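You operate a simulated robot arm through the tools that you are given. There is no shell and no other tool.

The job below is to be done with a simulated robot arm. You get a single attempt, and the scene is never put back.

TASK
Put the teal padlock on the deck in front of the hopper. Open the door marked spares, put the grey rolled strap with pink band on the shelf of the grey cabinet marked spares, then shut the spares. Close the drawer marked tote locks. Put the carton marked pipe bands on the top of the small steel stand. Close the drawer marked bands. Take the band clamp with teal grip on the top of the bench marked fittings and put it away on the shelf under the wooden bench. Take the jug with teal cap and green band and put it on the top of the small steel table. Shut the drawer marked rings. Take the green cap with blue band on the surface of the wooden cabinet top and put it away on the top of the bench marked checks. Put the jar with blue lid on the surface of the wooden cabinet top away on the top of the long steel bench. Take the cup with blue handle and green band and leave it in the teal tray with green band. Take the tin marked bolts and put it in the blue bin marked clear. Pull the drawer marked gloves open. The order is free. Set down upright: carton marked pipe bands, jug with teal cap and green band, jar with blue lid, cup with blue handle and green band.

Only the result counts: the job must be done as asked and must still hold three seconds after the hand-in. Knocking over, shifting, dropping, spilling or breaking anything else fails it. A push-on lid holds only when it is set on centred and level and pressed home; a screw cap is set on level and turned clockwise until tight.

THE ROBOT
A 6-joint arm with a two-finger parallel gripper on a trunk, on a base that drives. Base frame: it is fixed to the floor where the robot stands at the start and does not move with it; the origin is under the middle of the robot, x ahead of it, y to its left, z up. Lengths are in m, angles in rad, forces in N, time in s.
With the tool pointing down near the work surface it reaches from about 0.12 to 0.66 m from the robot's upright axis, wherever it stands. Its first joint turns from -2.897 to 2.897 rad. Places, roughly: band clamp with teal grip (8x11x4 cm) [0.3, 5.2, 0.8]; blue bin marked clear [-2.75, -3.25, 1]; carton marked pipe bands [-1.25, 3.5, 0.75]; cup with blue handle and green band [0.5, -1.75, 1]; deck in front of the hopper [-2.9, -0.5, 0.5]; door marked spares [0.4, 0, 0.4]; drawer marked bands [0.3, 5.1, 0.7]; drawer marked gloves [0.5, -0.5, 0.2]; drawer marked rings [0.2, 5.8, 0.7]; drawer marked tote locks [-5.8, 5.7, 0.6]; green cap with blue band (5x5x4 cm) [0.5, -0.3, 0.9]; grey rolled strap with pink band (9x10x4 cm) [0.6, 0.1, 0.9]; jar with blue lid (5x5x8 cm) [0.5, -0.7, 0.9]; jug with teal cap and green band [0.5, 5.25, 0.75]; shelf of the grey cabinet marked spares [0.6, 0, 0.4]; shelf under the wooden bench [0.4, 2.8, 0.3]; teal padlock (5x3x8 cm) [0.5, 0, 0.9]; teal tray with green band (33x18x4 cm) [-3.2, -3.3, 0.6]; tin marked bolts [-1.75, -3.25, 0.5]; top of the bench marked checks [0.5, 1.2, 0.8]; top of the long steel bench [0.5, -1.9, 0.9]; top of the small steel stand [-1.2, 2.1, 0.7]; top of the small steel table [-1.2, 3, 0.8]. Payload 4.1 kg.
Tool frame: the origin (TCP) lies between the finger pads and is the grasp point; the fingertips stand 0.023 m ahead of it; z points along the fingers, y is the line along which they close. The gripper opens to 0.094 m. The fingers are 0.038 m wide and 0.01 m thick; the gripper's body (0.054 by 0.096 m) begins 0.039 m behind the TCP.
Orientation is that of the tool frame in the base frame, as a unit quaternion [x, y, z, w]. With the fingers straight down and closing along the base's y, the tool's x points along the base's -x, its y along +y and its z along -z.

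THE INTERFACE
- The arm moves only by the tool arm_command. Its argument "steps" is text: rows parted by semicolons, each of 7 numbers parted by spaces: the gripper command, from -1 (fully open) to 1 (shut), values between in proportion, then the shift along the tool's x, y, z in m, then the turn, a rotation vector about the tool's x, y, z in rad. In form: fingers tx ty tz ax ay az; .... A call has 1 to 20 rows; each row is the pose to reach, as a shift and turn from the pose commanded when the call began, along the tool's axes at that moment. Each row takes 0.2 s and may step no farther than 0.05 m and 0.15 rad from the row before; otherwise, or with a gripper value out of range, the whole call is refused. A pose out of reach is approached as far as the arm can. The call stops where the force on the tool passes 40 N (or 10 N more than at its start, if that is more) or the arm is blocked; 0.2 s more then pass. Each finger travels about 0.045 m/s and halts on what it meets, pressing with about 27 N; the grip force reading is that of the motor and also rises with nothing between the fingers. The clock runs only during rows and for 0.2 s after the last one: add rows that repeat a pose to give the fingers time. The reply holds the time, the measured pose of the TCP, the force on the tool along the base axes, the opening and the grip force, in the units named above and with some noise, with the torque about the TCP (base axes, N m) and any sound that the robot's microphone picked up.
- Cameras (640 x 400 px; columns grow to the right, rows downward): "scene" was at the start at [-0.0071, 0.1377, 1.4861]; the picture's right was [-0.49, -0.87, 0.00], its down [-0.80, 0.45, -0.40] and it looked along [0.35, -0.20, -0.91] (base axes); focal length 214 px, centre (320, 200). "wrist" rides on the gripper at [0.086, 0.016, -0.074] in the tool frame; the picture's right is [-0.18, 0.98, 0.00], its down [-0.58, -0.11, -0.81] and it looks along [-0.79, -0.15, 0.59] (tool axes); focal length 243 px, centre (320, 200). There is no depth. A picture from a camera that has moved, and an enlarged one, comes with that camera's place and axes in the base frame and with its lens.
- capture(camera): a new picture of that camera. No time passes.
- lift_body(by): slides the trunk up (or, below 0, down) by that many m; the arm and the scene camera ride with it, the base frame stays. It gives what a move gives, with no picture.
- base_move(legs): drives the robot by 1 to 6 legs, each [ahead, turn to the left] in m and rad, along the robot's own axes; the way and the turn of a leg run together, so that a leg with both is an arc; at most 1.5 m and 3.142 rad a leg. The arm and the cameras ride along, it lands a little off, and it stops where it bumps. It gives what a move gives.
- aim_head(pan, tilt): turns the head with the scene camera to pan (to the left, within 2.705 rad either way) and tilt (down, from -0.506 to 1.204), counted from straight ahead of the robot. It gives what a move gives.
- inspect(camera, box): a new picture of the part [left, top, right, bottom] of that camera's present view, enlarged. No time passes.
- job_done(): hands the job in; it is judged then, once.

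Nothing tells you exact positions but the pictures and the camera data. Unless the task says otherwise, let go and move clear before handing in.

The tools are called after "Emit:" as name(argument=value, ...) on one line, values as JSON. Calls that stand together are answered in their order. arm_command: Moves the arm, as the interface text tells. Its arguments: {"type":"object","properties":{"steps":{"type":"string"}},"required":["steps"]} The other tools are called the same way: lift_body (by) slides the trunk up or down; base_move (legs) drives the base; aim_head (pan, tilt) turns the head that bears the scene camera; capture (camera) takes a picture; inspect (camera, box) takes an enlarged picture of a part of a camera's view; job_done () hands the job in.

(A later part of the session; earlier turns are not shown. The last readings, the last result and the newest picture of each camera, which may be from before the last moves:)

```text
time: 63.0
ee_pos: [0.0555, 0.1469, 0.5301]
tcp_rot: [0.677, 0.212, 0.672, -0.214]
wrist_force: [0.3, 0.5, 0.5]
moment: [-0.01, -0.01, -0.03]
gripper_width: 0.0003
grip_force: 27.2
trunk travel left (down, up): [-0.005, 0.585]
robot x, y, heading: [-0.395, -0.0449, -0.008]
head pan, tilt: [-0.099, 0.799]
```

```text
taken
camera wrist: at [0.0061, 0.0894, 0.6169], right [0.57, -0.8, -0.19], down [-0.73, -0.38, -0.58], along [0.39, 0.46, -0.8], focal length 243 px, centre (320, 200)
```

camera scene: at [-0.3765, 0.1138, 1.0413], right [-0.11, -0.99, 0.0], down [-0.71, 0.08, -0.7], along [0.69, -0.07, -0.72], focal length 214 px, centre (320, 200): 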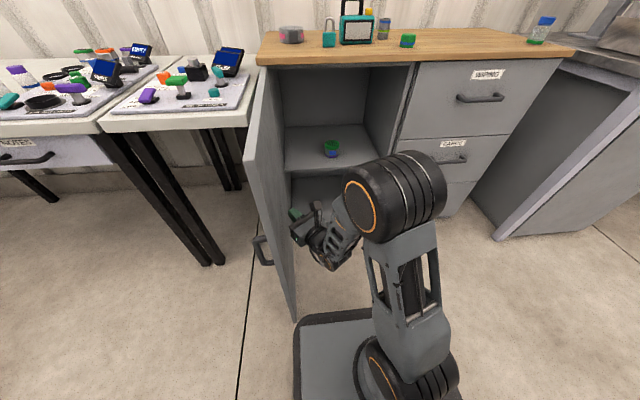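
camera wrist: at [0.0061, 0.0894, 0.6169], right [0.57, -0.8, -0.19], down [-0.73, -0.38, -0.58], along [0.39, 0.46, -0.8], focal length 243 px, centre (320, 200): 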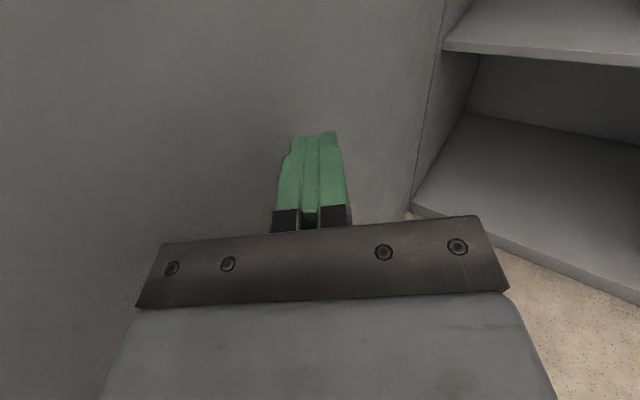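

The door is fully open; the shelf surface is about z=0.42 with a cup at (0.555,-0.045). I raise the trunk, lift the arm and pitch it down, before driving closer.

Emit:
lift_body(by=0.47)

Emit:
arm_command(steps="-1 0.03 0.03 -0.01 0 0 0; -1 0.06 0.06 -0.02 0 0 0; -1 0.09 0.09 -0.02 0 -0.12 0; -1 0.12 0.12 -0.02 0 -0.24 0; -1 0.15 0.15 -0.02 0 -0.36 0; -1 0.15 0.15 -0.02 0 -0.48 0; -1 0.15 0.15 -0.02 0 -0.6 0; -1 0.15 0.15 -0.02 0 -0.72 0; -1 0.15 0.15 -0.02 0 -0.84 0; -1 0.15 0.15 -0.02 0 -0.96 0")

Emit:
aim_head(pan=0.2, tilt=0.9)

Emit:
capture(camera="scene")

Emit:
capture(camera="wrist")

```text
refused: 0.47 is not a number from -0.4 to 0.4
```

```text
time: 65.2
ee_pos: [0.1266, 0.0139, 0.6809]
tcp_rot: [0.911, 0.285, 0.284, -0.091]
wrist_force: [0.4, 0.3, 1.4]
moment: [0.01, -0.01, -0.01]
gripper_width: 0.0942
grip_force: 0.1
trunk travel left (down, up): [-0.005, 0.585]
robot x, y, heading: [-0.3992, -0.042, -0.007]
head pan, tilt: [-0.099, 0.799]
```

```text
time: 66.0
ee_pos: [0.1261, 0.0147, 0.6804]
tcp_rot: [0.911, 0.285, 0.283, -0.092]
wrist_force: [1.2, 0.2, -0.5]
moment: [0.01, 0.0, 0.0]
gripper_width: 0.0941
grip_force: 0.1
trunk travel left (down, up): [-0.005, 0.585]
robot x, y, heading: [-0.4013, -0.0466, -0.007]
head pan, tilt: [0.201, 0.901]
```

```text
taken
camera scene: at [-0.3826, 0.1369, 1.0333], right [0.19, -0.98, 0.0], down [-0.77, -0.15, -0.62], along [0.61, 0.12, -0.78], focal length 214 px, centre (320, 200)
```

scene: 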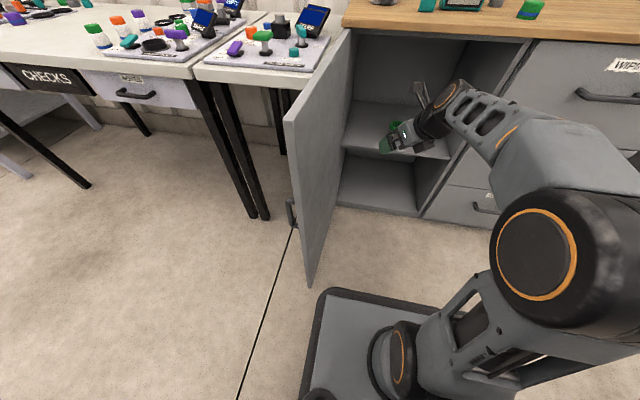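

```text
taken
camera wrist: at [0.1604, 0.0156, 0.7903], right [0.44, -0.89, -0.11], down [-0.83, -0.45, 0.33], along [-0.35, -0.05, -0.94], focal length 243 px, centre (320, 200)
```

wrist: 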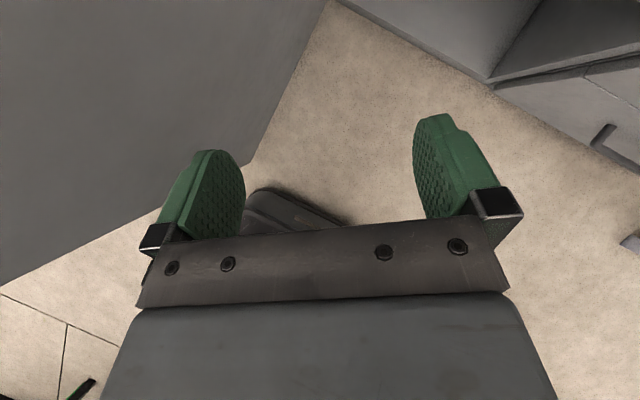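

The first lift was refused (limit 0.4), harmlessly. I raise the trunk in two steps and drive closer to the cabinet, staying right of the open door.

Emit:
lift_body(by=0.4)

Emit:
lift_body(by=0.06)

Emit:
base_move(legs=[[0, -0.275], [0.45, 0], [0, 0.282]])

Emit:
aim_head(pan=0.25, tilt=0.9)

Emit:
capture(camera="scene")

Emit:
capture(camera="wrist")

```text
time: 69.9
ee_pos: [0.1271, 0.0135, 1.0794]
tcp_rot: [0.911, 0.285, 0.284, -0.091]
wrist_force: [0.0, -0.3, -0.1]
moment: [-0.02, 0.03, 0.01]
gripper_width: 0.0938
grip_force: 0.1
trunk travel left (down, up): [-0.405, 0.185]
robot x, y, heading: [-0.3997, -0.0482, -0.01]
head pan, tilt: [0.201, 0.901]
```

```text
time: 70.9
ee_pos: [0.1266, 0.0133, 1.139]
tcp_rot: [0.911, 0.286, 0.283, -0.091]
wrist_force: [1.0, 0.0, -0.3]
moment: [-0.01, 0.02, 0.0]
gripper_width: 0.0941
grip_force: 0.1
trunk travel left (down, up): [-0.465, 0.125]
robot x, y, heading: [-0.4002, -0.0409, -0.004]
head pan, tilt: [0.201, 0.901]
```

```text
time: 75.5
ee_pos: [0.5619, -0.1115, 1.1398]
tcp_rot: [0.91, 0.288, 0.284, -0.092]
wrist_force: [0.1, 1.1, 0.7]
moment: [0.02, 0.03, 0.0]
gripper_width: 0.0941
grip_force: 0.1
trunk travel left (down, up): [-0.465, 0.125]
robot x, y, heading: [0.037, -0.171, -0.001]
head pan, tilt: [0.201, 0.901]
```

```text
time: 76.1
ee_pos: [0.5616, -0.1102, 1.1402]
tcp_rot: [0.91, 0.287, 0.284, -0.092]
wrist_force: [-0.9, -0.2, 0.6]
moment: [0.01, -0.03, -0.01]
gripper_width: 0.094
grip_force: 0.1
trunk travel left (down, up): [-0.465, 0.125]
robot x, y, heading: [0.0366, -0.1729, -0.001]
head pan, tilt: [0.25, 0.901]
```

```text
taken
camera scene: at [0.0508, 0.0135, 1.4933], right [0.25, -0.97, 0.0], down [-0.76, -0.19, -0.62], along [0.6, 0.15, -0.78], focal length 214 px, centre (320, 200)
```

scene: 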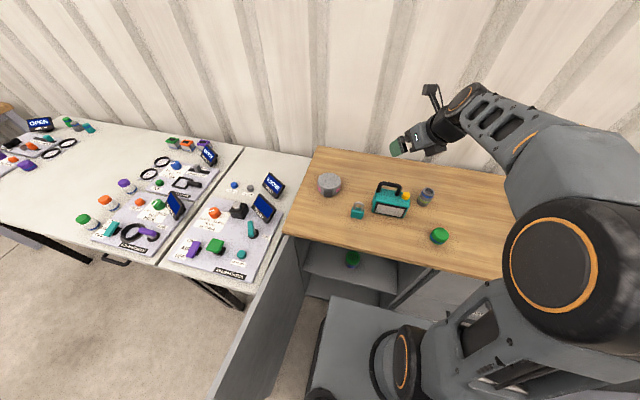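

```text
taken
camera wrist: at [0.5952, -0.1087, 1.2503], right [0.44, -0.89, -0.11], down [-0.83, -0.45, 0.33], along [-0.35, -0.06, -0.94], focal length 243 px, centre (320, 200)
```

wrist: 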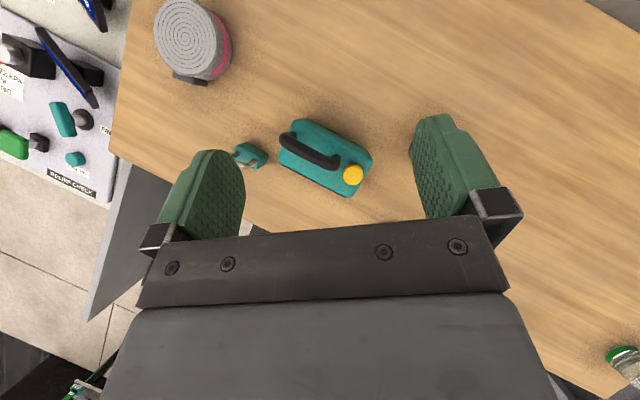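

The strap is at about (0.586,0.112), top z≈0.914. I move the open gripper above it to refine.

Emit:
arm_command(steps="-1 0.0117 -0.028 0.0265 0 0 0; -1 0.0234 -0.0559 0.053 0 0 0; -1 0.0351 -0.0839 0.0795 0 0 0; -1 0.0468 -0.1119 0.106 0 0 0; -1 0.0585 -0.1398 0.1325 0 0 0; -1 0.0702 -0.1678 0.159 0 0 0; -1 0.0702 -0.1678 0.159 0 0 0")

Emit:
capture(camera="wrist")

Emit:
inspect(camera="scene", box=[280, 130, 408, 210])

```text
time: 77.7
ee_pos: [0.5869, 0.1109, 1.0498]
tcp_rot: [0.91, 0.287, 0.284, -0.092]
wrist_force: [0.5, 0.0, -0.4]
moment: [0.01, 0.0, -0.01]
gripper_width: 0.0941
grip_force: 0.1
trunk travel left (down, up): [-0.465, 0.125]
robot x, y, heading: [0.0352, -0.1708, -0.001]
head pan, tilt: [0.25, 0.901]
```

```text
taken
camera wrist: at [0.6205, 0.1126, 1.1597], right [0.44, -0.89, -0.11], down [-0.83, -0.45, 0.33], along [-0.35, -0.06, -0.94], focal length 243 px, centre (320, 200)
```

wrist: 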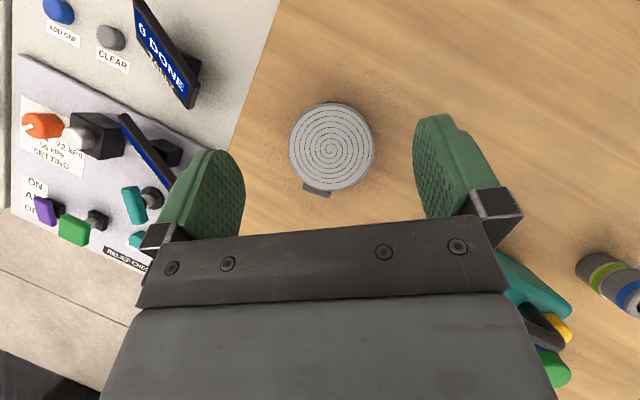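

```text
5.00 times, centred on (344, 170) of scene
camera zoom: at [0.0509, 0.0139, 1.4933], right [0.25, -0.97, 0.0], down [-0.76, -0.19, -0.62], along [0.6, 0.15, -0.78], focal length 1072 px, centre (200, 350)
```

zoom: 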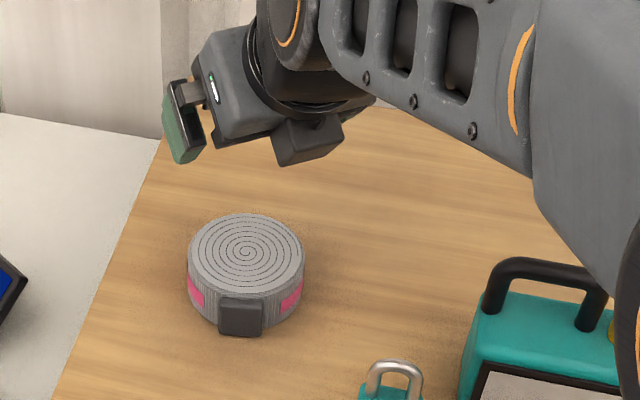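

The strap is ~8.5 cm across, centred at (0.587,0.114), top z≈0.92. I descend over it and grip.

Emit:
arm_command(steps="-1 -0.0195 -0.0015 0.0287 0 0 0; -1 -0.039 -0.0015 0.0574 0 0 0; -1 -0.058 -0.0015 0.0855 0 0 0; -1 -0.068 -0.0015 0.1003 0 0 0; -1 -0.0769 -0.0015 0.1134 0 0 0; -1 -0.0769 -0.0015 0.1134 0 0 0")

Emit:
capture(camera="wrist")

Emit:
inspect(camera="scene", box=[280, 130, 408, 210])

```text
time: 79.1
ee_pos: [0.5871, 0.1138, 0.9115]
tcp_rot: [0.91, 0.289, 0.284, -0.092]
wrist_force: [-0.6, 0.8, -0.3]
moment: [0.01, 0.02, 0.0]
gripper_width: 0.0939
grip_force: 0.0
trunk travel left (down, up): [-0.465, 0.125]
robot x, y, heading: [0.0351, -0.1759, -0.002]
head pan, tilt: [0.25, 0.901]
```

```text
taken
camera wrist: at [0.6205, 0.1164, 1.0227], right [0.44, -0.89, -0.11], down [-0.83, -0.45, 0.33], along [-0.35, -0.06, -0.94], focal length 243 px, centre (320, 200)
```

wrist: 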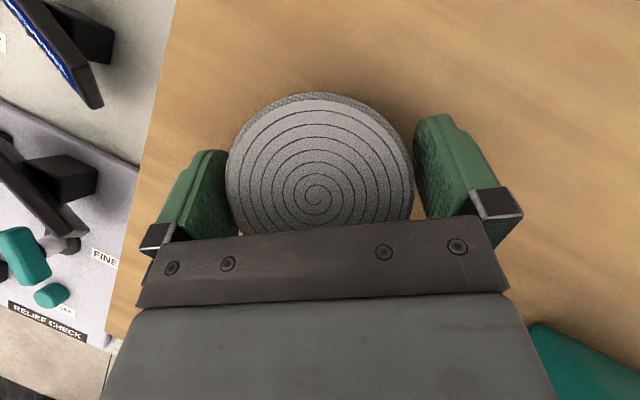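

```text
5.00 times, centred on (344, 170) of scene
camera zoom: at [0.0509, 0.0136, 1.4933], right [0.25, -0.97, 0.0], down [-0.76, -0.19, -0.62], along [0.6, 0.15, -0.78], focal length 1072 px, centre (200, 350)
```

zoom: 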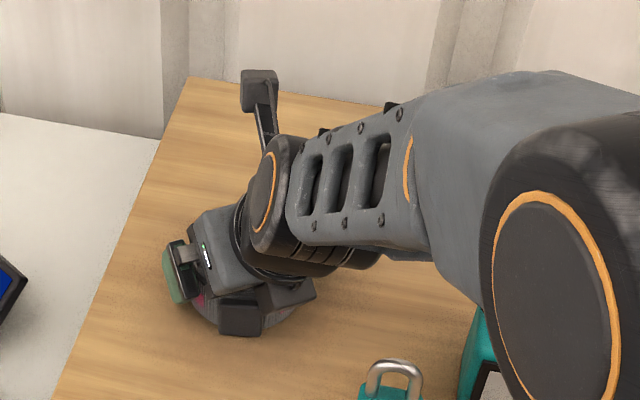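

The strap sits neatly between the fingers. I close and lift.

Emit:
arm_command(steps="1 0 0 0 0 0 0; 1 0 0 0 0 0 0; 1 0 0 0 0 0 0; 1 0 0 0 0 0 0; 1 0 0 0 0 0 0")

Emit:
arm_command(steps="1 0.0114 0 -0.0164 0 0 0; 1 0.0342 0 -0.0493 0 0 0; 1 0.0627 0 -0.0904 0 0 0; 1 0.0855 0 -0.1232 0 0 0; 1 0.0855 0 -0.1232 0 0 0")

Emit:
capture(camera="wrist")

```text
time: 80.3
ee_pos: [0.5871, 0.1145, 0.9126]
tcp_rot: [0.91, 0.288, 0.284, -0.092]
wrist_force: [-0.1, -0.5, -0.2]
moment: [0.02, 0.0, 0.02]
gripper_width: 0.0842
grip_force: 27.0
trunk travel left (down, up): [-0.465, 0.125]
robot x, y, heading: [0.036, -0.1719, -0.003]
head pan, tilt: [0.25, 0.901]
```

```text
time: 81.5
ee_pos: [0.5862, 0.1152, 1.06]
tcp_rot: [0.911, 0.287, 0.282, -0.092]
wrist_force: [0.5, 0.6, 0.2]
moment: [0.02, 0.0, -0.01]
gripper_width: 0.0842
grip_force: 27.3
trunk travel left (down, up): [-0.465, 0.125]
robot x, y, heading: [0.0359, -0.1714, -0.002]
head pan, tilt: [0.25, 0.901]
```

```text
taken
camera wrist: at [0.6198, 0.1167, 1.172], right [0.44, -0.89, -0.11], down [-0.83, -0.45, 0.33], along [-0.35, -0.06, -0.94], focal length 243 px, centre (320, 200)
```

wrist: 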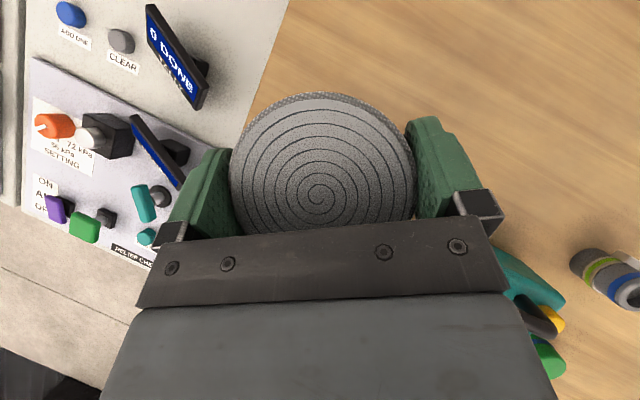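

Strap is held. I raise it, back the robot out above the door's height, then swing the arm to point nearly straight ahead.

Emit:
arm_command(steps="1 0.0171 0 -0.0247 0 0 0; 1 0.0342 0 -0.0493 0 0 0")

Emit:
base_move(legs=[[-0.436, 0]])

```text
time: 82.1
ee_pos: [0.5865, 0.1144, 1.1224]
tcp_rot: [0.91, 0.288, 0.285, -0.093]
wrist_force: [-0.3, -0.1, -0.5]
moment: [0.02, 0.02, 0.01]
gripper_width: 0.0839
grip_force: 26.7
trunk travel left (down, up): [-0.465, 0.125]
robot x, y, heading: [0.038, -0.1723, 0.001]
head pan, tilt: [0.25, 0.901]
```

```text
time: 84.7
ee_pos: [0.1526, 0.1157, 1.1225]
tcp_rot: [0.91, 0.286, 0.284, -0.092]
wrist_force: [-0.5, 0.4, -0.1]
moment: [-0.01, 0.04, 0.03]
gripper_width: 0.0841
grip_force: 27.0
trunk travel left (down, up): [-0.465, 0.125]
robot x, y, heading: [-0.4036, -0.1713, -0.006]
head pan, tilt: [0.25, 0.901]
```

Clear of the cabinet. I swing the arm about the robot axis to face forward.

Emit:
arm_command(steps="1 -0.0061 0.0440 -0.0045 -0.0407 0.0003 0.0587; 1 -0.0151 0.0873 -0.0109 -0.0814 0.0006 0.1174; 1 -0.0263 0.1297 -0.0189 -0.1221 0.0009 0.1761; 1 -0.0402 0.1710 -0.0287 -0.1628 0.0011 0.2347; 1 -0.0563 0.2111 -0.0401 -0.2035 0.0014 0.2934; 1 -0.0748 0.2496 -0.0532 -0.2442 0.0017 0.3521; 1 -0.0956 0.2864 -0.0676 -0.2849 0.002 0.4108; 1 -0.0956 0.2864 -0.0676 -0.2849 0.002 0.4108")

Emit:
lift_body(by=-0.4)

Emit:
aim_head(pan=0.1, tilt=0.7)

Emit:
capture(camera="scene")

Emit:
capture(camera="wrist")

```text
time: 86.5
ee_pos: [0.2226, -0.1876, 1.1217]
tcp_rot: [0.953, 0.053, 0.298, -0.019]
wrist_force: [-0.8, 0.4, 0.3]
moment: [0.01, 0.0, -0.03]
gripper_width: 0.0842
grip_force: 26.7
trunk travel left (down, up): [-0.465, 0.125]
robot x, y, heading: [-0.3985, -0.1692, 0.0]
head pan, tilt: [0.25, 0.901]
```

```text
time: 90.4
ee_pos: [0.2216, -0.1879, 0.7229]
tcp_rot: [0.953, 0.052, 0.297, -0.019]
wrist_force: [-0.6, 0.0, -0.4]
moment: [0.02, 0.02, -0.01]
gripper_width: 0.084
grip_force: 26.9
trunk travel left (down, up): [-0.065, 0.525]
robot x, y, heading: [-0.3985, -0.1719, -0.006]
head pan, tilt: [0.25, 0.901]
```

```text
time: 91.1
ee_pos: [0.2217, -0.1869, 0.7217]
tcp_rot: [0.954, 0.052, 0.296, -0.018]
wrist_force: [0.9, -0.4, -0.7]
moment: [-0.02, -0.01, 0.03]
gripper_width: 0.0839
grip_force: 26.8
trunk travel left (down, up): [-0.065, 0.525]
robot x, y, heading: [-0.3986, -0.1699, -0.005]
head pan, tilt: [0.099, 0.7]
```

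```text
taken
camera scene: at [-0.373, 0.0045, 1.1094], right [0.1, -1.0, 0.0], down [-0.64, -0.06, -0.76], along [0.76, 0.07, -0.64], focal length 214 px, centre (320, 200)
```

scene: 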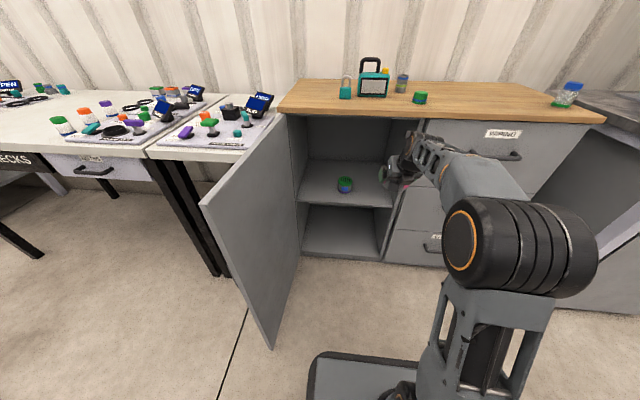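

```text
taken
camera wrist: at [0.254, -0.201, 0.8326], right [-0.04, -0.99, -0.11], down [-0.94, 0.0, 0.33], along [-0.33, 0.12, -0.94], focal length 243 px, centre (320, 200)
```

wrist: 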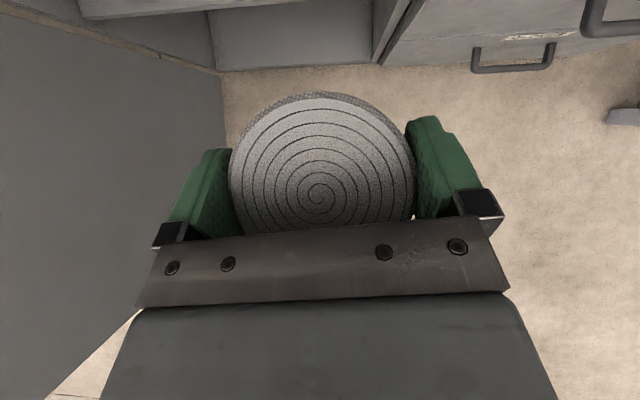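

The strap is held level in front of the cabinet. I zoom on the shelf to pick the set-down spot.

Emit:
inspect(camera="scene", box=[270, 110, 430, 210])

```text
4.00 times, centred on (350, 160) of scene
camera zoom: at [-0.373, 0.0045, 1.1094], right [0.1, -1.0, 0.0], down [-0.64, -0.06, -0.76], along [0.76, 0.07, -0.64], focal length 858 px, centre (200, 360)
```

zoom: 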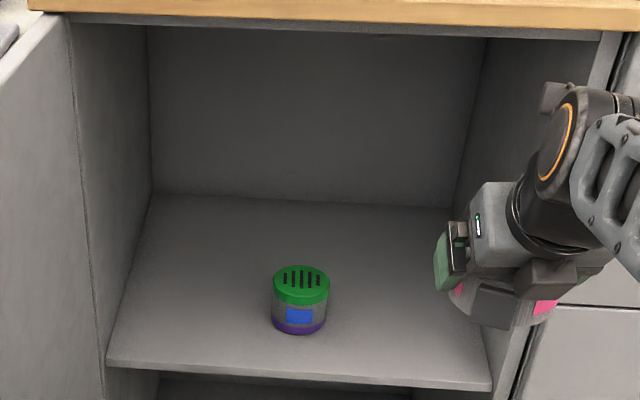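

The shelf surface is z≈0.425, from y=0.19 to -0.274; the cup there is at about (0.545,-0.041). I'll set the strap down at about (0.53,-0.18): lower the arm, then drive in.

Emit:
arm_command(steps="1 -0.0239 -0.0012 0.0346 0 0 0; 1 -0.0477 -0.0025 0.0692 0 0 0; 1 -0.0716 -0.0037 0.1038 0 0 0; 1 -0.0954 -0.005 0.1384 0 0 0; 1 -0.1193 -0.0062 0.173 0 0 0; 1 -0.1193 -0.0062 0.173 0 0 0")

Emit:
base_move(legs=[[0.15, 0.003]])

Emit:
capture(camera="scene")

Emit:
capture(camera="wrist")

```text
time: 92.5
ee_pos: [0.2234, -0.1805, 0.5098]
tcp_rot: [0.953, 0.053, 0.298, -0.019]
wrist_force: [0.0, 0.1, -0.3]
moment: [-0.01, -0.02, -0.02]
gripper_width: 0.0839
grip_force: 27.4
trunk travel left (down, up): [-0.065, 0.525]
robot x, y, heading: [-0.3992, -0.1699, -0.002]
head pan, tilt: [0.099, 0.7]
```

```text
time: 93.9
ee_pos: [0.3734, -0.1793, 0.511]
tcp_rot: [0.953, 0.054, 0.298, -0.019]
wrist_force: [0.4, -0.7, -0.7]
moment: [0.0, 0.0, -0.01]
gripper_width: 0.084
grip_force: 27.2
trunk travel left (down, up): [-0.065, 0.525]
robot x, y, heading: [-0.2481, -0.1721, -0.002]
head pan, tilt: [0.099, 0.7]
```

```text
taken
camera scene: at [-0.2223, 0.0042, 1.1095], right [0.1, -0.99, 0.0], down [-0.64, -0.06, -0.76], along [0.76, 0.08, -0.64], focal length 214 px, centre (320, 200)
```

scene: 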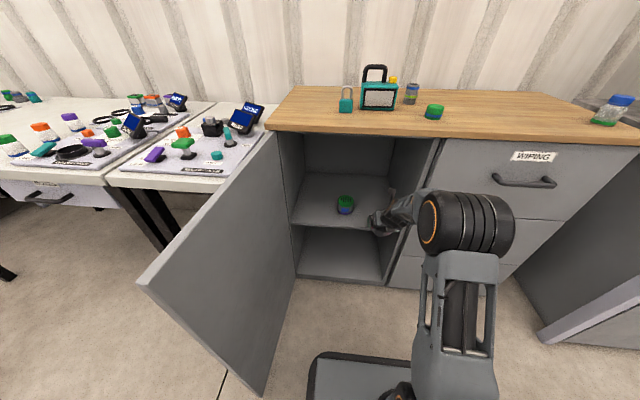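

```text
taken
camera wrist: at [0.4049, -0.192, 0.621], right [-0.04, -0.99, -0.11], down [-0.94, 0.0, 0.33], along [-0.33, 0.12, -0.94], focal length 243 px, centre (320, 200)
```

wrist: 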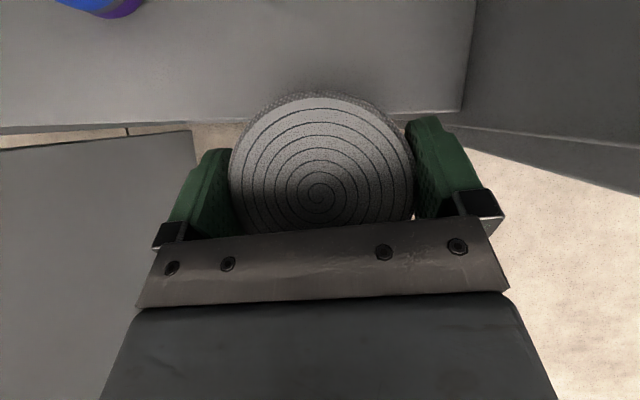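

Aligned. I drive in a bit more in small steps, watching the elbow's clearance to the cabinet front.

Emit:
base_move(legs=[[0.08, 0]])

Emit:
capture(camera="scene")

Emit:
capture(camera="wrist")

```text
time: 94.9
ee_pos: [0.455, -0.179, 0.5111]
tcp_rot: [0.953, 0.053, 0.297, -0.018]
wrist_force: [0.1, 0.1, 0.0]
moment: [0.01, -0.03, 0.03]
gripper_width: 0.0837
grip_force: 27.1
trunk travel left (down, up): [-0.065, 0.525]
robot x, y, heading: [-0.1694, -0.1687, -0.004]
head pan, tilt: [0.099, 0.7]
```

```text
taken
camera scene: at [-0.1419, 0.0041, 1.1095], right [0.1, -1.0, 0.0], down [-0.64, -0.06, -0.76], along [0.76, 0.07, -0.64], focal length 214 px, centre (320, 200)
```

scene: 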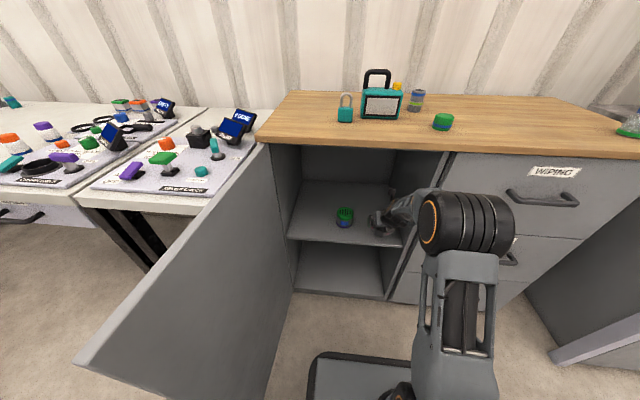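

```text
taken
camera wrist: at [0.485, -0.1932, 0.621], right [-0.04, -0.99, -0.11], down [-0.94, 0.0, 0.33], along [-0.33, 0.12, -0.94], focal length 243 px, centre (320, 200)
```

wrist: 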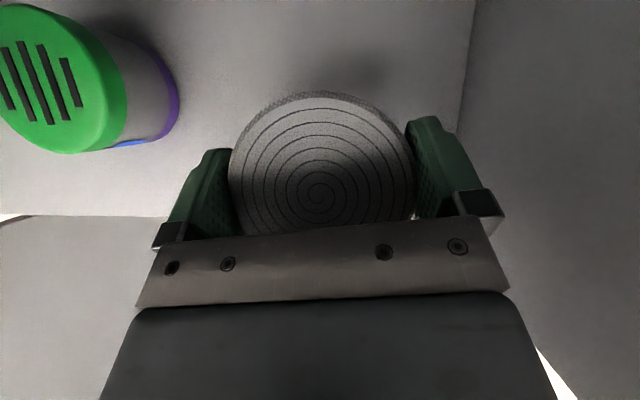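

Clearances are fine (cup at y≈-0.04). A little further in, then lower with the trunk.

Emit:
base_move(legs=[[0.05, 0]])

Emit:
lift_body(by=-0.045)

Emit:
capture(camera="wrist")

Emit:
capture(camera="scene")

```text
time: 95.9
ee_pos: [0.5053, -0.1784, 0.5113]
tcp_rot: [0.953, 0.054, 0.296, -0.018]
wrist_force: [-0.1, 0.9, -0.5]
moment: [-0.01, 0.0, 0.04]
gripper_width: 0.0841
grip_force: 26.8
trunk travel left (down, up): [-0.065, 0.525]
robot x, y, heading: [-0.1198, -0.1718, -0.004]
head pan, tilt: [0.099, 0.7]
```

```text
time: 96.7
ee_pos: [0.5051, -0.1778, 0.469]
tcp_rot: [0.952, 0.054, 0.301, -0.018]
wrist_force: [-5.9, 1.7, 27.9]
moment: [0.08, 0.41, 0.04]
gripper_width: 0.0843
grip_force: 26.7
trunk travel left (down, up): [-0.02, 0.57]
robot x, y, heading: [-0.1177, -0.1679, -0.001]
head pan, tilt: [0.099, 0.7]
```

```text
taken
camera wrist: at [0.5345, -0.1922, 0.5808], right [-0.04, -0.99, -0.11], down [-0.95, 0.0, 0.32], along [-0.32, 0.11, -0.94], focal length 243 px, centre (320, 200)
```

wrist: 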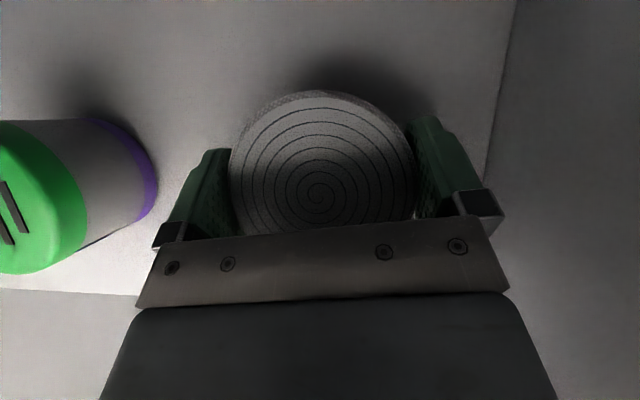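

```text
taken
camera scene: at [-0.0945, 0.0041, 1.065], right [0.1, -1.0, 0.0], down [-0.64, -0.06, -0.77], along [0.76, 0.08, -0.64], focal length 214 px, centre (320, 200)
```

scene: 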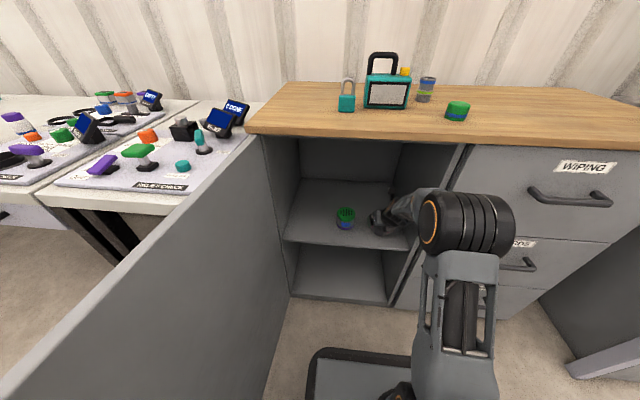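

Contact with the shelf (28 N). I ease up slightly, open, rise 5 cm and back out.

Emit:
lift_body(by=0.003)

Emit:
arm_command(steps="0 0 0 0 0 0 0; -1 0 0 0 0 0 0; -1 0 0 0 0 0 0; -1 0 0 0 0 0 0")

Emit:
capture(camera="wrist")

Emit:
lift_body(by=0.055)

Emit:
capture(camera="wrist")

```text
time: 97.3
ee_pos: [0.5049, -0.1782, 0.4701]
tcp_rot: [0.952, 0.054, 0.299, -0.018]
wrist_force: [5.6, 1.9, 17.9]
moment: [0.05, -0.68, 0.0]
gripper_width: 0.084
grip_force: 26.7
trunk travel left (down, up): [-0.023, 0.567]
robot x, y, heading: [-0.1201, -0.1728, 0.002]
head pan, tilt: [0.099, 0.7]
```

```text
time: 98.3
ee_pos: [0.5045, -0.1785, 0.4695]
tcp_rot: [0.953, 0.054, 0.299, -0.019]
wrist_force: [4.4, 16.0, 20.9]
moment: [-0.44, -0.21, 0.34]
gripper_width: 0.087
grip_force: 0.0
trunk travel left (down, up): [-0.023, 0.567]
robot x, y, heading: [-0.118, -0.1707, -0.001]
head pan, tilt: [0.099, 0.7]
```

```text
taken
camera wrist: at [0.5344, -0.1919, 0.5804], right [-0.04, -0.99, -0.11], down [-0.94, 0.0, 0.33], along [-0.33, 0.11, -0.94], focal length 243 px, centre (320, 200)
```

wrist: 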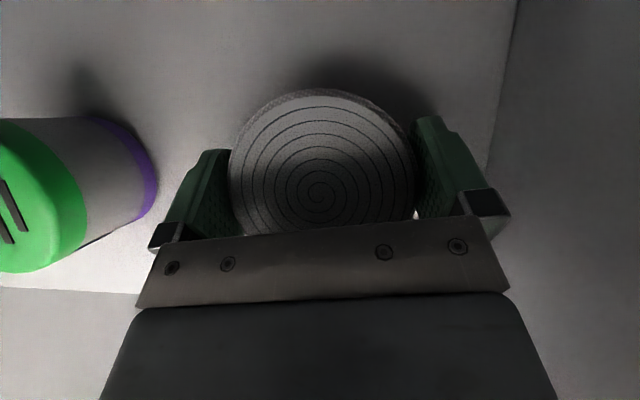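

```text
time: 99.2
ee_pos: [0.5029, -0.1777, 0.524]
tcp_rot: [0.953, 0.053, 0.297, -0.019]
wrist_force: [0.5, -0.3, 0.0]
moment: [0.0, -0.03, -0.04]
gripper_width: 0.0941
grip_force: 0.0
trunk travel left (down, up): [-0.078, 0.512]
robot x, y, heading: [-0.1203, -0.1721, -0.001]
head pan, tilt: [0.099, 0.7]
```

```text
taken
camera wrist: at [0.5346, -0.1926, 0.6336], right [-0.04, -0.99, -0.11], down [-0.94, 0.0, 0.33], along [-0.33, 0.12, -0.94], focal length 243 px, centre (320, 200)
```

wrist: 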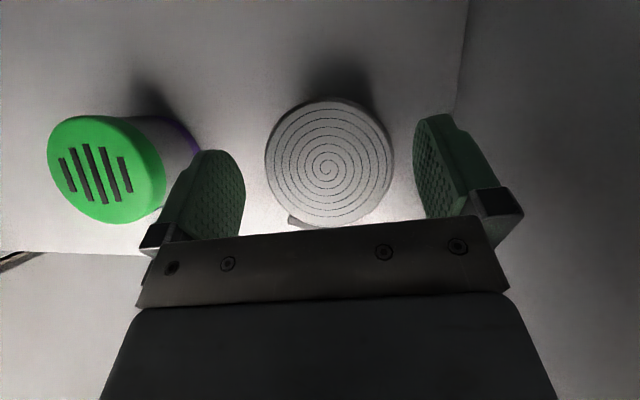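

The strap sits on the shelf. I back out and look at the door's present angle.

Emit:
base_move(legs=[[-0.45, 0]])

Emit:
aim_head(pan=0.35, tilt=0.7)

Emit:
capture(camera="scene")

```text
time: 102.0
ee_pos: [0.0514, -0.1769, 0.5235]
tcp_rot: [0.953, 0.057, 0.298, -0.02]
wrist_force: [-0.4, -1.1, -0.2]
moment: [0.02, -0.01, 0.0]
gripper_width: 0.0942
grip_force: 0.1
trunk travel left (down, up): [-0.078, 0.512]
robot x, y, heading: [-0.5731, -0.1719, 0.002]
head pan, tilt: [0.099, 0.7]
```

```text
time: 102.7
ee_pos: [0.0519, -0.177, 0.524]
tcp_rot: [0.953, 0.057, 0.298, -0.021]
wrist_force: [1.2, -0.1, 0.2]
moment: [-0.01, 0.02, 0.0]
gripper_width: 0.094
grip_force: 0.1
trunk travel left (down, up): [-0.078, 0.512]
robot x, y, heading: [-0.571, -0.1711, 0.004]
head pan, tilt: [0.351, 0.7]
```

```text
taken
camera scene: at [-0.5506, 0.024, 1.1225], right [0.35, -0.94, 0.0], down [-0.6, -0.22, -0.76], along [0.72, 0.27, -0.64], focal length 214 px, centre (320, 200)
```

scene: 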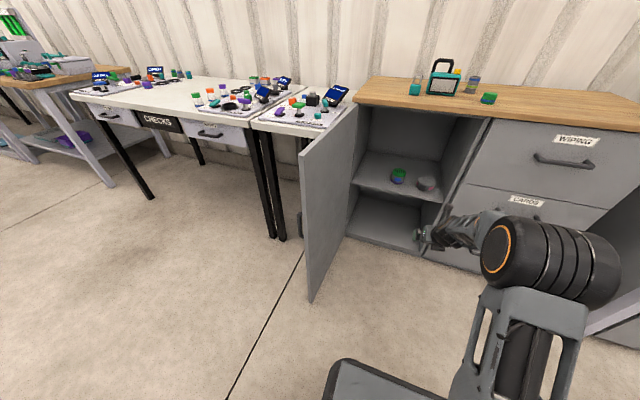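

Strap and cup sit on the shelf. To shut the door I go around its free edge to the outer (left) side, with the gripper closed as a poker.

Emit:
base_move(legs=[[-0.25, 0], [0, 1.567], [0.54, 0], [0, -1.571]])

Emit:
arm_command(steps="1 0 0 0 0 0 0; 1 0 0 0 0 0 0; 1 0 0 0 0 0 0; 1 0 0 0 0 0 0; 1 0 0 0 0 0 0")

Emit:
aim_head(pan=0.0, tilt=0.7)

Emit:
capture(camera="scene")

```text
time: 114.9
ee_pos: [-0.1989, 0.3583, 0.5232]
tcp_rot: [0.953, 0.058, 0.297, -0.021]
wrist_force: [0.7, -0.5, 0.1]
moment: [0.02, -0.02, 0.0]
gripper_width: 0.094
grip_force: 0.2
trunk travel left (down, up): [-0.078, 0.512]
robot x, y, heading: [-0.8188, 0.3599, 0.01]
head pan, tilt: [0.351, 0.7]
```

```text
time: 116.1
ee_pos: [-0.1985, 0.3585, 0.5233]
tcp_rot: [0.953, 0.058, 0.298, -0.02]
wrist_force: [-0.7, -0.6, 0.6]
moment: [0.03, 0.01, 0.03]
gripper_width: 0.0001
grip_force: 13.8
trunk travel left (down, up): [-0.078, 0.512]
robot x, y, heading: [-0.8221, 0.3627, 0.009]
head pan, tilt: [0.351, 0.7]
```

```text
time: 116.9
ee_pos: [-0.1978, 0.3593, 0.5238]
tcp_rot: [0.953, 0.058, 0.298, -0.021]
wrist_force: [0.2, -0.1, 0.1]
moment: [0.0, 0.02, 0.0]
gripper_width: 0.0004
grip_force: 26.9
trunk travel left (down, up): [-0.078, 0.512]
robot x, y, heading: [-0.8217, 0.3623, 0.007]
head pan, tilt: [0.0, 0.7]
```

```text
taken
camera scene: at [-0.7962, 0.5288, 1.1225], right [0.01, -1.0, 0.0], down [-0.64, 0.0, -0.76], along [0.76, 0.01, -0.64], focal length 214 px, centre (320, 200)
```

scene: 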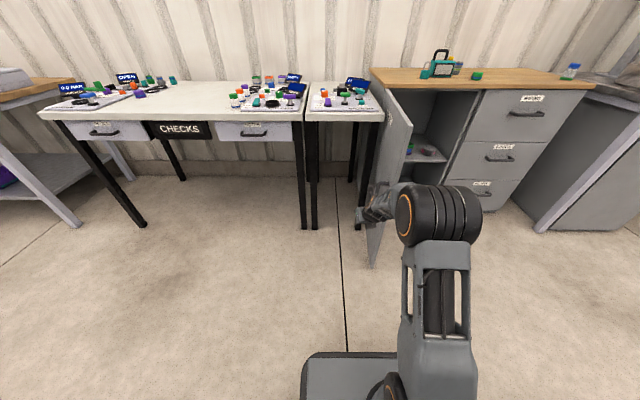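

The gripper is left of the door's edge. I drive forward a little.

Emit:
base_move(legs=[[0.19, 0]])

Emit:
capture(camera="scene")

Emit:
capture(camera="wrist")

```text
time: 118.5
ee_pos: [-0.0059, 0.3599, 0.5237]
tcp_rot: [0.953, 0.056, 0.298, -0.02]
wrist_force: [-0.6, 0.0, 0.1]
moment: [-0.03, 0.05, 0.01]
gripper_width: 0.0001
grip_force: 27.1
trunk travel left (down, up): [-0.078, 0.512]
robot x, y, heading: [-0.6283, 0.3646, 0.004]
head pan, tilt: [0.0, 0.7]
```

```text
taken
camera scene: at [-0.6028, 0.5298, 1.1225], right [0.01, -1.0, 0.0], down [-0.64, 0.0, -0.76], along [0.76, 0.0, -0.64], focal length 214 px, centre (320, 200)
```

scene: 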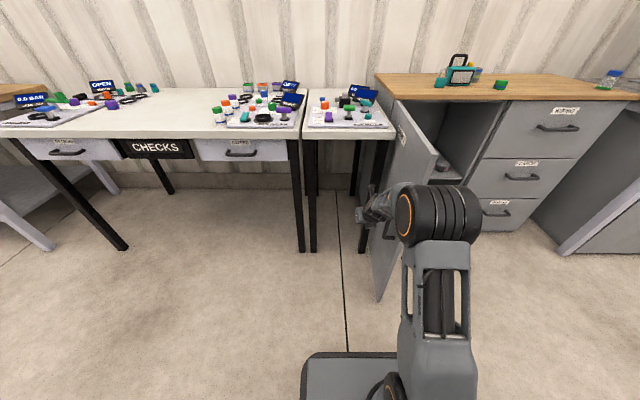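

```text
taken
camera wrist: at [0.025, 0.3453, 0.634], right [-0.03, -0.99, -0.11], down [-0.94, -0.01, 0.33], along [-0.33, 0.11, -0.94], focal length 243 px, centre (320, 200)
```

wrist: 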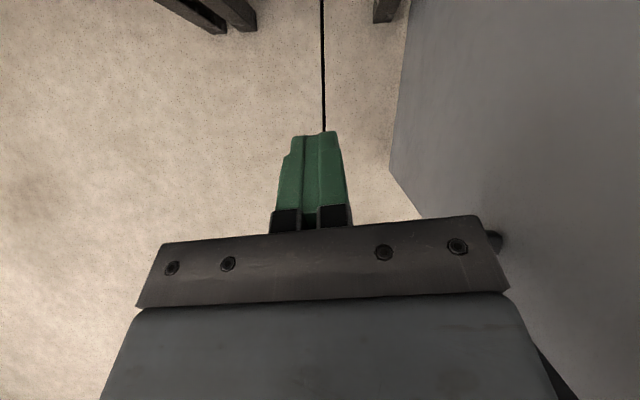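

I sweep right to swing the door part way shut.

Emit:
arm_command(steps="1 0.0213 0.0031 0.0147 0 0 0; 1 0.0175 0.045 0.0118 0 0 0; 1 0.0137 0.0865 0.0088 0 0 0; 1 0.01 0.128 0.0058 0 0 0; 1 0.0062 0.17 0.0028 0 0 0; 1 0.0024 0.2116 0 0 0 0; 1 0.004 0.25 0.001 0 0 0; 1 0.006 0.29 0.002 0 0 0; 1 0.0079 0.3332 0.0028 0 0 0; 1 0.0207 0.3753 0.0113 0 0 0")

Emit:
capture(camera="scene")

```text
time: 120.1
ee_pos: [0.0302, 0.118, 0.5236]
tcp_rot: [0.952, 0.063, 0.299, -0.022]
wrist_force: [8.0, 2.4, -4.2]
moment: [-0.05, 0.28, 0.1]
gripper_width: 0.0
grip_force: 26.3
trunk travel left (down, up): [-0.078, 0.512]
robot x, y, heading: [-0.624, 0.3615, 0.014]
head pan, tilt: [0.0, 0.7]
stopped in row 8: the force on the tool passed its limit at 44 N (the readings are from after the stop); the commanded pose is now the measured one
```

```text
taken
camera scene: at [-0.6027, 0.5301, 1.1224], right [0.01, -1.0, 0.0], down [-0.64, -0.01, -0.76], along [0.76, 0.01, -0.64], focal length 214 px, centre (320, 200)
```

scene: 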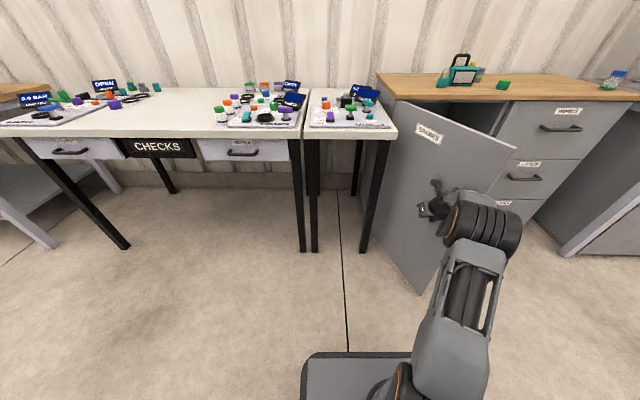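

The door is at about 65°. I withdraw, turn the tool horizontal, then push the door shut by driving along a line.

Emit:
arm_command(steps="1 -0.0069 -0.04 -0.0046 0 0 0; 1 -0.0137 -0.08 -0.0092 0 0 0; 1 -0.0206 -0.12 -0.0138 0 0 0; 1 -0.0274 -0.1598 -0.0184 0 0 0; 1 -0.037 -0.1598 -0.0047 0 0.133 0; 1 -0.0465 -0.1598 0.009 0 0.267 0; 1 -0.056 -0.1596 0.0227 0 0.4 0; 1 -0.0655 -0.1595 0.0363 0 0.533 0; 1 -0.075 -0.1594 0.05 0 0.667 0; 1 -0.0846 -0.1594 0.0637 0 0.8 0")

Emit:
base_move(legs=[[0, -0.36]])

Emit:
capture(camera="scene")

Emit:
capture(camera="wrist")

```text
time: 120.6
ee_pos: [0.0207, 0.1636, 0.5259]
tcp_rot: [0.951, 0.067, 0.302, -0.02]
wrist_force: [15.2, 1.8, -1.2]
moment: [-0.11, 0.78, 0.36]
gripper_width: 0.0
grip_force: 26.8
trunk travel left (down, up): [-0.078, 0.512]
robot x, y, heading: [-0.6296, 0.3632, 0.017]
head pan, tilt: [0.0, 0.7]
stopped in row 2: the force on the tool passed its limit at 48 N (the readings are from after the stop); the commanded pose is now the measured one
```

```text
time: 121.3
ee_pos: [0.0202, 0.1589, 0.5258]
tcp_rot: [0.951, 0.066, 0.303, -0.018]
wrist_force: [6.9, 1.8, -5.4]
moment: [0.06, 0.1, 0.17]
gripper_width: 0.0
grip_force: 26.9
trunk travel left (down, up): [-0.078, 0.512]
robot x, y, heading: [-0.6263, 0.3608, 0.012]
head pan, tilt: [0.0, 0.7]
stopped in leg 1: the force on the tool passed its limit at 61 N (the readings are from after the stop); the commanded pose is now the measured one
```

```text
taken
camera scene: at [-0.6013, 0.5299, 1.1225], right [0.01, -1.0, 0.0], down [-0.64, -0.01, -0.76], along [0.76, 0.01, -0.64], focal length 214 px, centre (320, 200)
```

scene: 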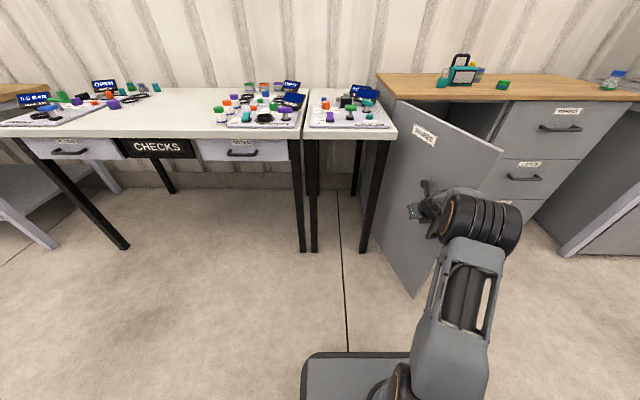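

```text
taken
camera wrist: at [0.05, 0.1474, 0.6375], right [-0.01, -0.99, -0.1], down [-0.95, -0.02, 0.32], along [-0.32, 0.1, -0.94], focal length 243 px, centre (320, 200)
```

wrist: 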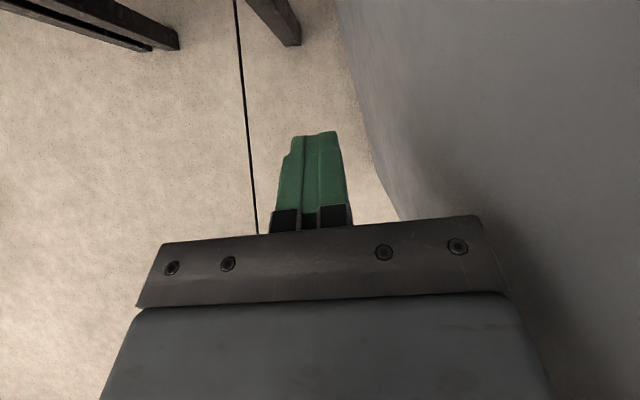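

The gripper body is caught behind the handle. I move straight out sideways (+y, slightly +x) first.

Emit:
arm_command(steps="1 0.015 -0.017 0.01 0 0 0; 1 0.02 -0.047 0.013 0 0 0; 1 0.023 -0.077 0.0157 0 0 0; 1 0.027 -0.107 0.019 0 0 0; 1 0.027 -0.137 0.019 0 0 0; 1 0.027 -0.167 0.019 0 0 0")

Emit:
capture(camera="scene")

```text
time: 122.7
ee_pos: [0.0294, 0.3317, 0.5266]
tcp_rot: [0.95, 0.065, 0.304, -0.018]
wrist_force: [-0.3, 0.4, -0.7]
moment: [0.02, 0.0, 0.02]
gripper_width: 0.0
grip_force: 27.3
trunk travel left (down, up): [-0.078, 0.512]
robot x, y, heading: [-0.6299, 0.3669, 0.011]
head pan, tilt: [0.0, 0.7]
```

```text
taken
camera scene: at [-0.6019, 0.5298, 1.1225], right [0.01, -1.0, 0.0], down [-0.64, -0.01, -0.76], along [0.76, 0.01, -0.64], focal length 214 px, centre (320, 200)
```

scene: 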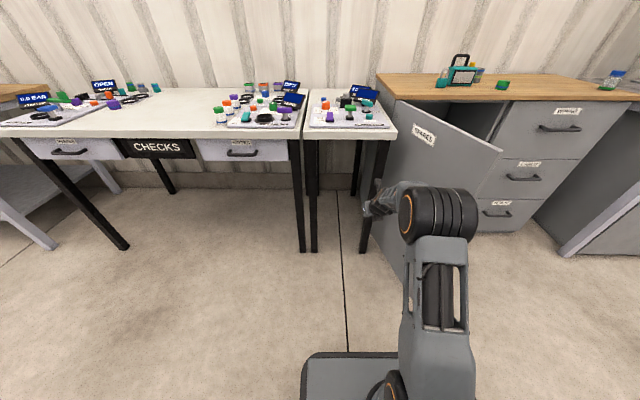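

Free now. I pull back, pitch the tool horizontal and lower it below the handle height.

Emit:
arm_command(steps="1 -0.0242 -0.004 -0.0173 0 0 0; 1 -0.0484 -0.0081 -0.0345 0 0 0; 1 -0.0591 0.0009 -0.0216 0 0.133 0; 1 -0.0698 0.0099 -0.0088 0 0.267 0; 1 -0.0805 0.0189 0.0041 0 0.4 0; 1 -0.0912 0.0279 0.017 0 0.533 0; 1 -0.1019 0.0369 0.0298 0 0.667 0; 1 -0.1126 0.0459 0.0427 0 0.8 0")

Emit:
capture(camera="scene")

```text
time: 124.5
ee_pos: [-0.031, 0.2733, 0.427]
tcp_rot: [0.757, 0.053, 0.65, -0.042]
wrist_force: [-0.8, -0.8, 0.9]
moment: [0.0, 0.01, -0.02]
gripper_width: 0.0
grip_force: 27.1
out of reach, approached as far as the arm can: row 3, 4
trunk travel left (down, up): [-0.078, 0.512]
robot x, y, heading: [-0.6279, 0.3617, 0.011]
head pan, tilt: [0.0, 0.7]
```

```text
taken
camera scene: at [-0.6022, 0.5301, 1.1225], right [0.01, -1.0, 0.0], down [-0.64, -0.01, -0.77], along [0.77, 0.01, -0.64], focal length 214 px, centre (320, 200)
```

scene: 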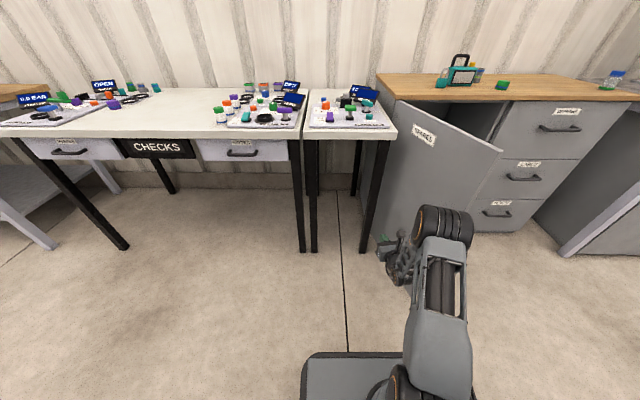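

Now turn right a little and drive forward, pushing the door.

Emit:
base_move(legs=[[0, -0.36], [0.3, 0]])

Emit:
capture(camera="scene")

```text
time: 127.7
ee_pos: [0.1837, -0.0322, 0.427]
tcp_rot: [0.754, -0.082, 0.648, 0.073]
wrist_force: [0.3, -0.5, 0.0]
moment: [0.02, 0.0, -0.04]
gripper_width: 0.0
grip_force: 26.8
trunk travel left (down, up): [-0.078, 0.512]
robot x, y, heading: [-0.3441, 0.2624, -0.35]
head pan, tilt: [0.0, 0.7]
```

```text
taken
camera scene: at [-0.2624, 0.4094, 1.1225], right [-0.34, -0.94, 0.0], down [-0.61, 0.22, -0.76], along [0.72, -0.26, -0.64], focal length 214 px, centre (320, 200)
```

scene: 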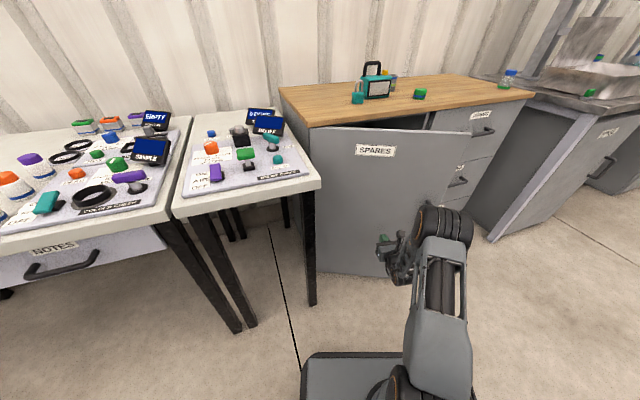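

Nearly there. I drive a bit more, then finish with the arm.

Emit:
base_move(legs=[[0.17, 0]])

Emit:
arm_command(steps="1 0 0 0.02 0 0 0; 1 0 0 0.04 0 0 0; 1 0 0 0.06 0 0 0")

Emit:
capture(camera="scene")

```text
time: 129.1
ee_pos: [0.3425, -0.0892, 0.4269]
tcp_rot: [0.754, -0.082, 0.648, 0.073]
wrist_force: [0.3, 0.1, 0.0]
moment: [0.0, 0.02, 0.02]
gripper_width: 0.0
grip_force: 26.9
trunk travel left (down, up): [-0.078, 0.512]
robot x, y, heading: [-0.1835, 0.2037, -0.346]
head pan, tilt: [0.0, 0.7]
```

```text
time: 129.5
ee_pos: [0.348, -0.091, 0.4252]
tcp_rot: [0.753, -0.085, 0.648, 0.074]
wrist_force: [-15.8, 6.9, 10.2]
moment: [-0.07, -0.49, 0.23]
gripper_width: 0.0
grip_force: 27.0
trunk travel left (down, up): [-0.078, 0.512]
robot x, y, heading: [-0.1867, 0.2019, -0.347]
head pan, tilt: [0.0, 0.7]
stopped in row 1: the force on the tool passed its limit at 67 N (the readings are from after the stop); the commanded pose is now the measured one
```

```text
taken
camera scene: at [-0.1042, 0.3522, 1.1227], right [-0.34, -0.94, 0.0], down [-0.6, 0.22, -0.77], along [0.72, -0.26, -0.64], focal length 214 px, centre (320, 200)
```

scene: 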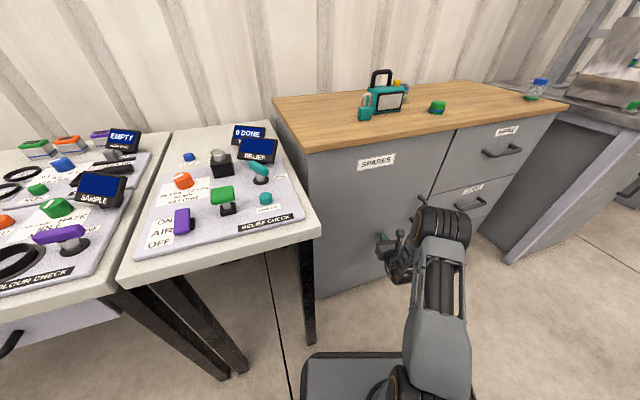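

The push met firm resistance; I check that the door is flush.

Emit:
inspect(camera="scene", box=[270, 90, 590, 290])

```text
2.00 times, centred on (430, 190) of scene
camera zoom: at [-0.1042, 0.3522, 1.1227], right [-0.34, -0.94, 0.0], down [-0.6, 0.22, -0.77], along [0.72, -0.26, -0.64], focal length 429 px, centre (100, 220)
```

zoom: 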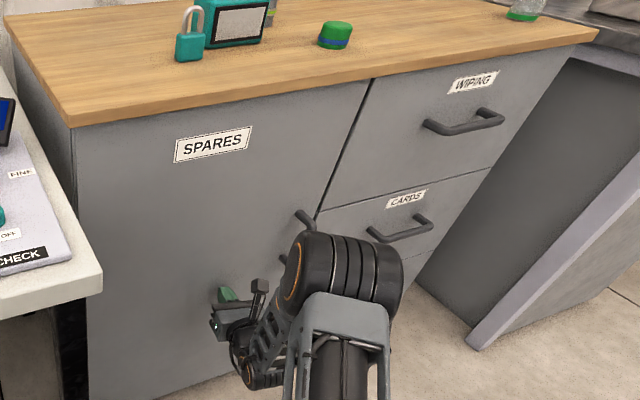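

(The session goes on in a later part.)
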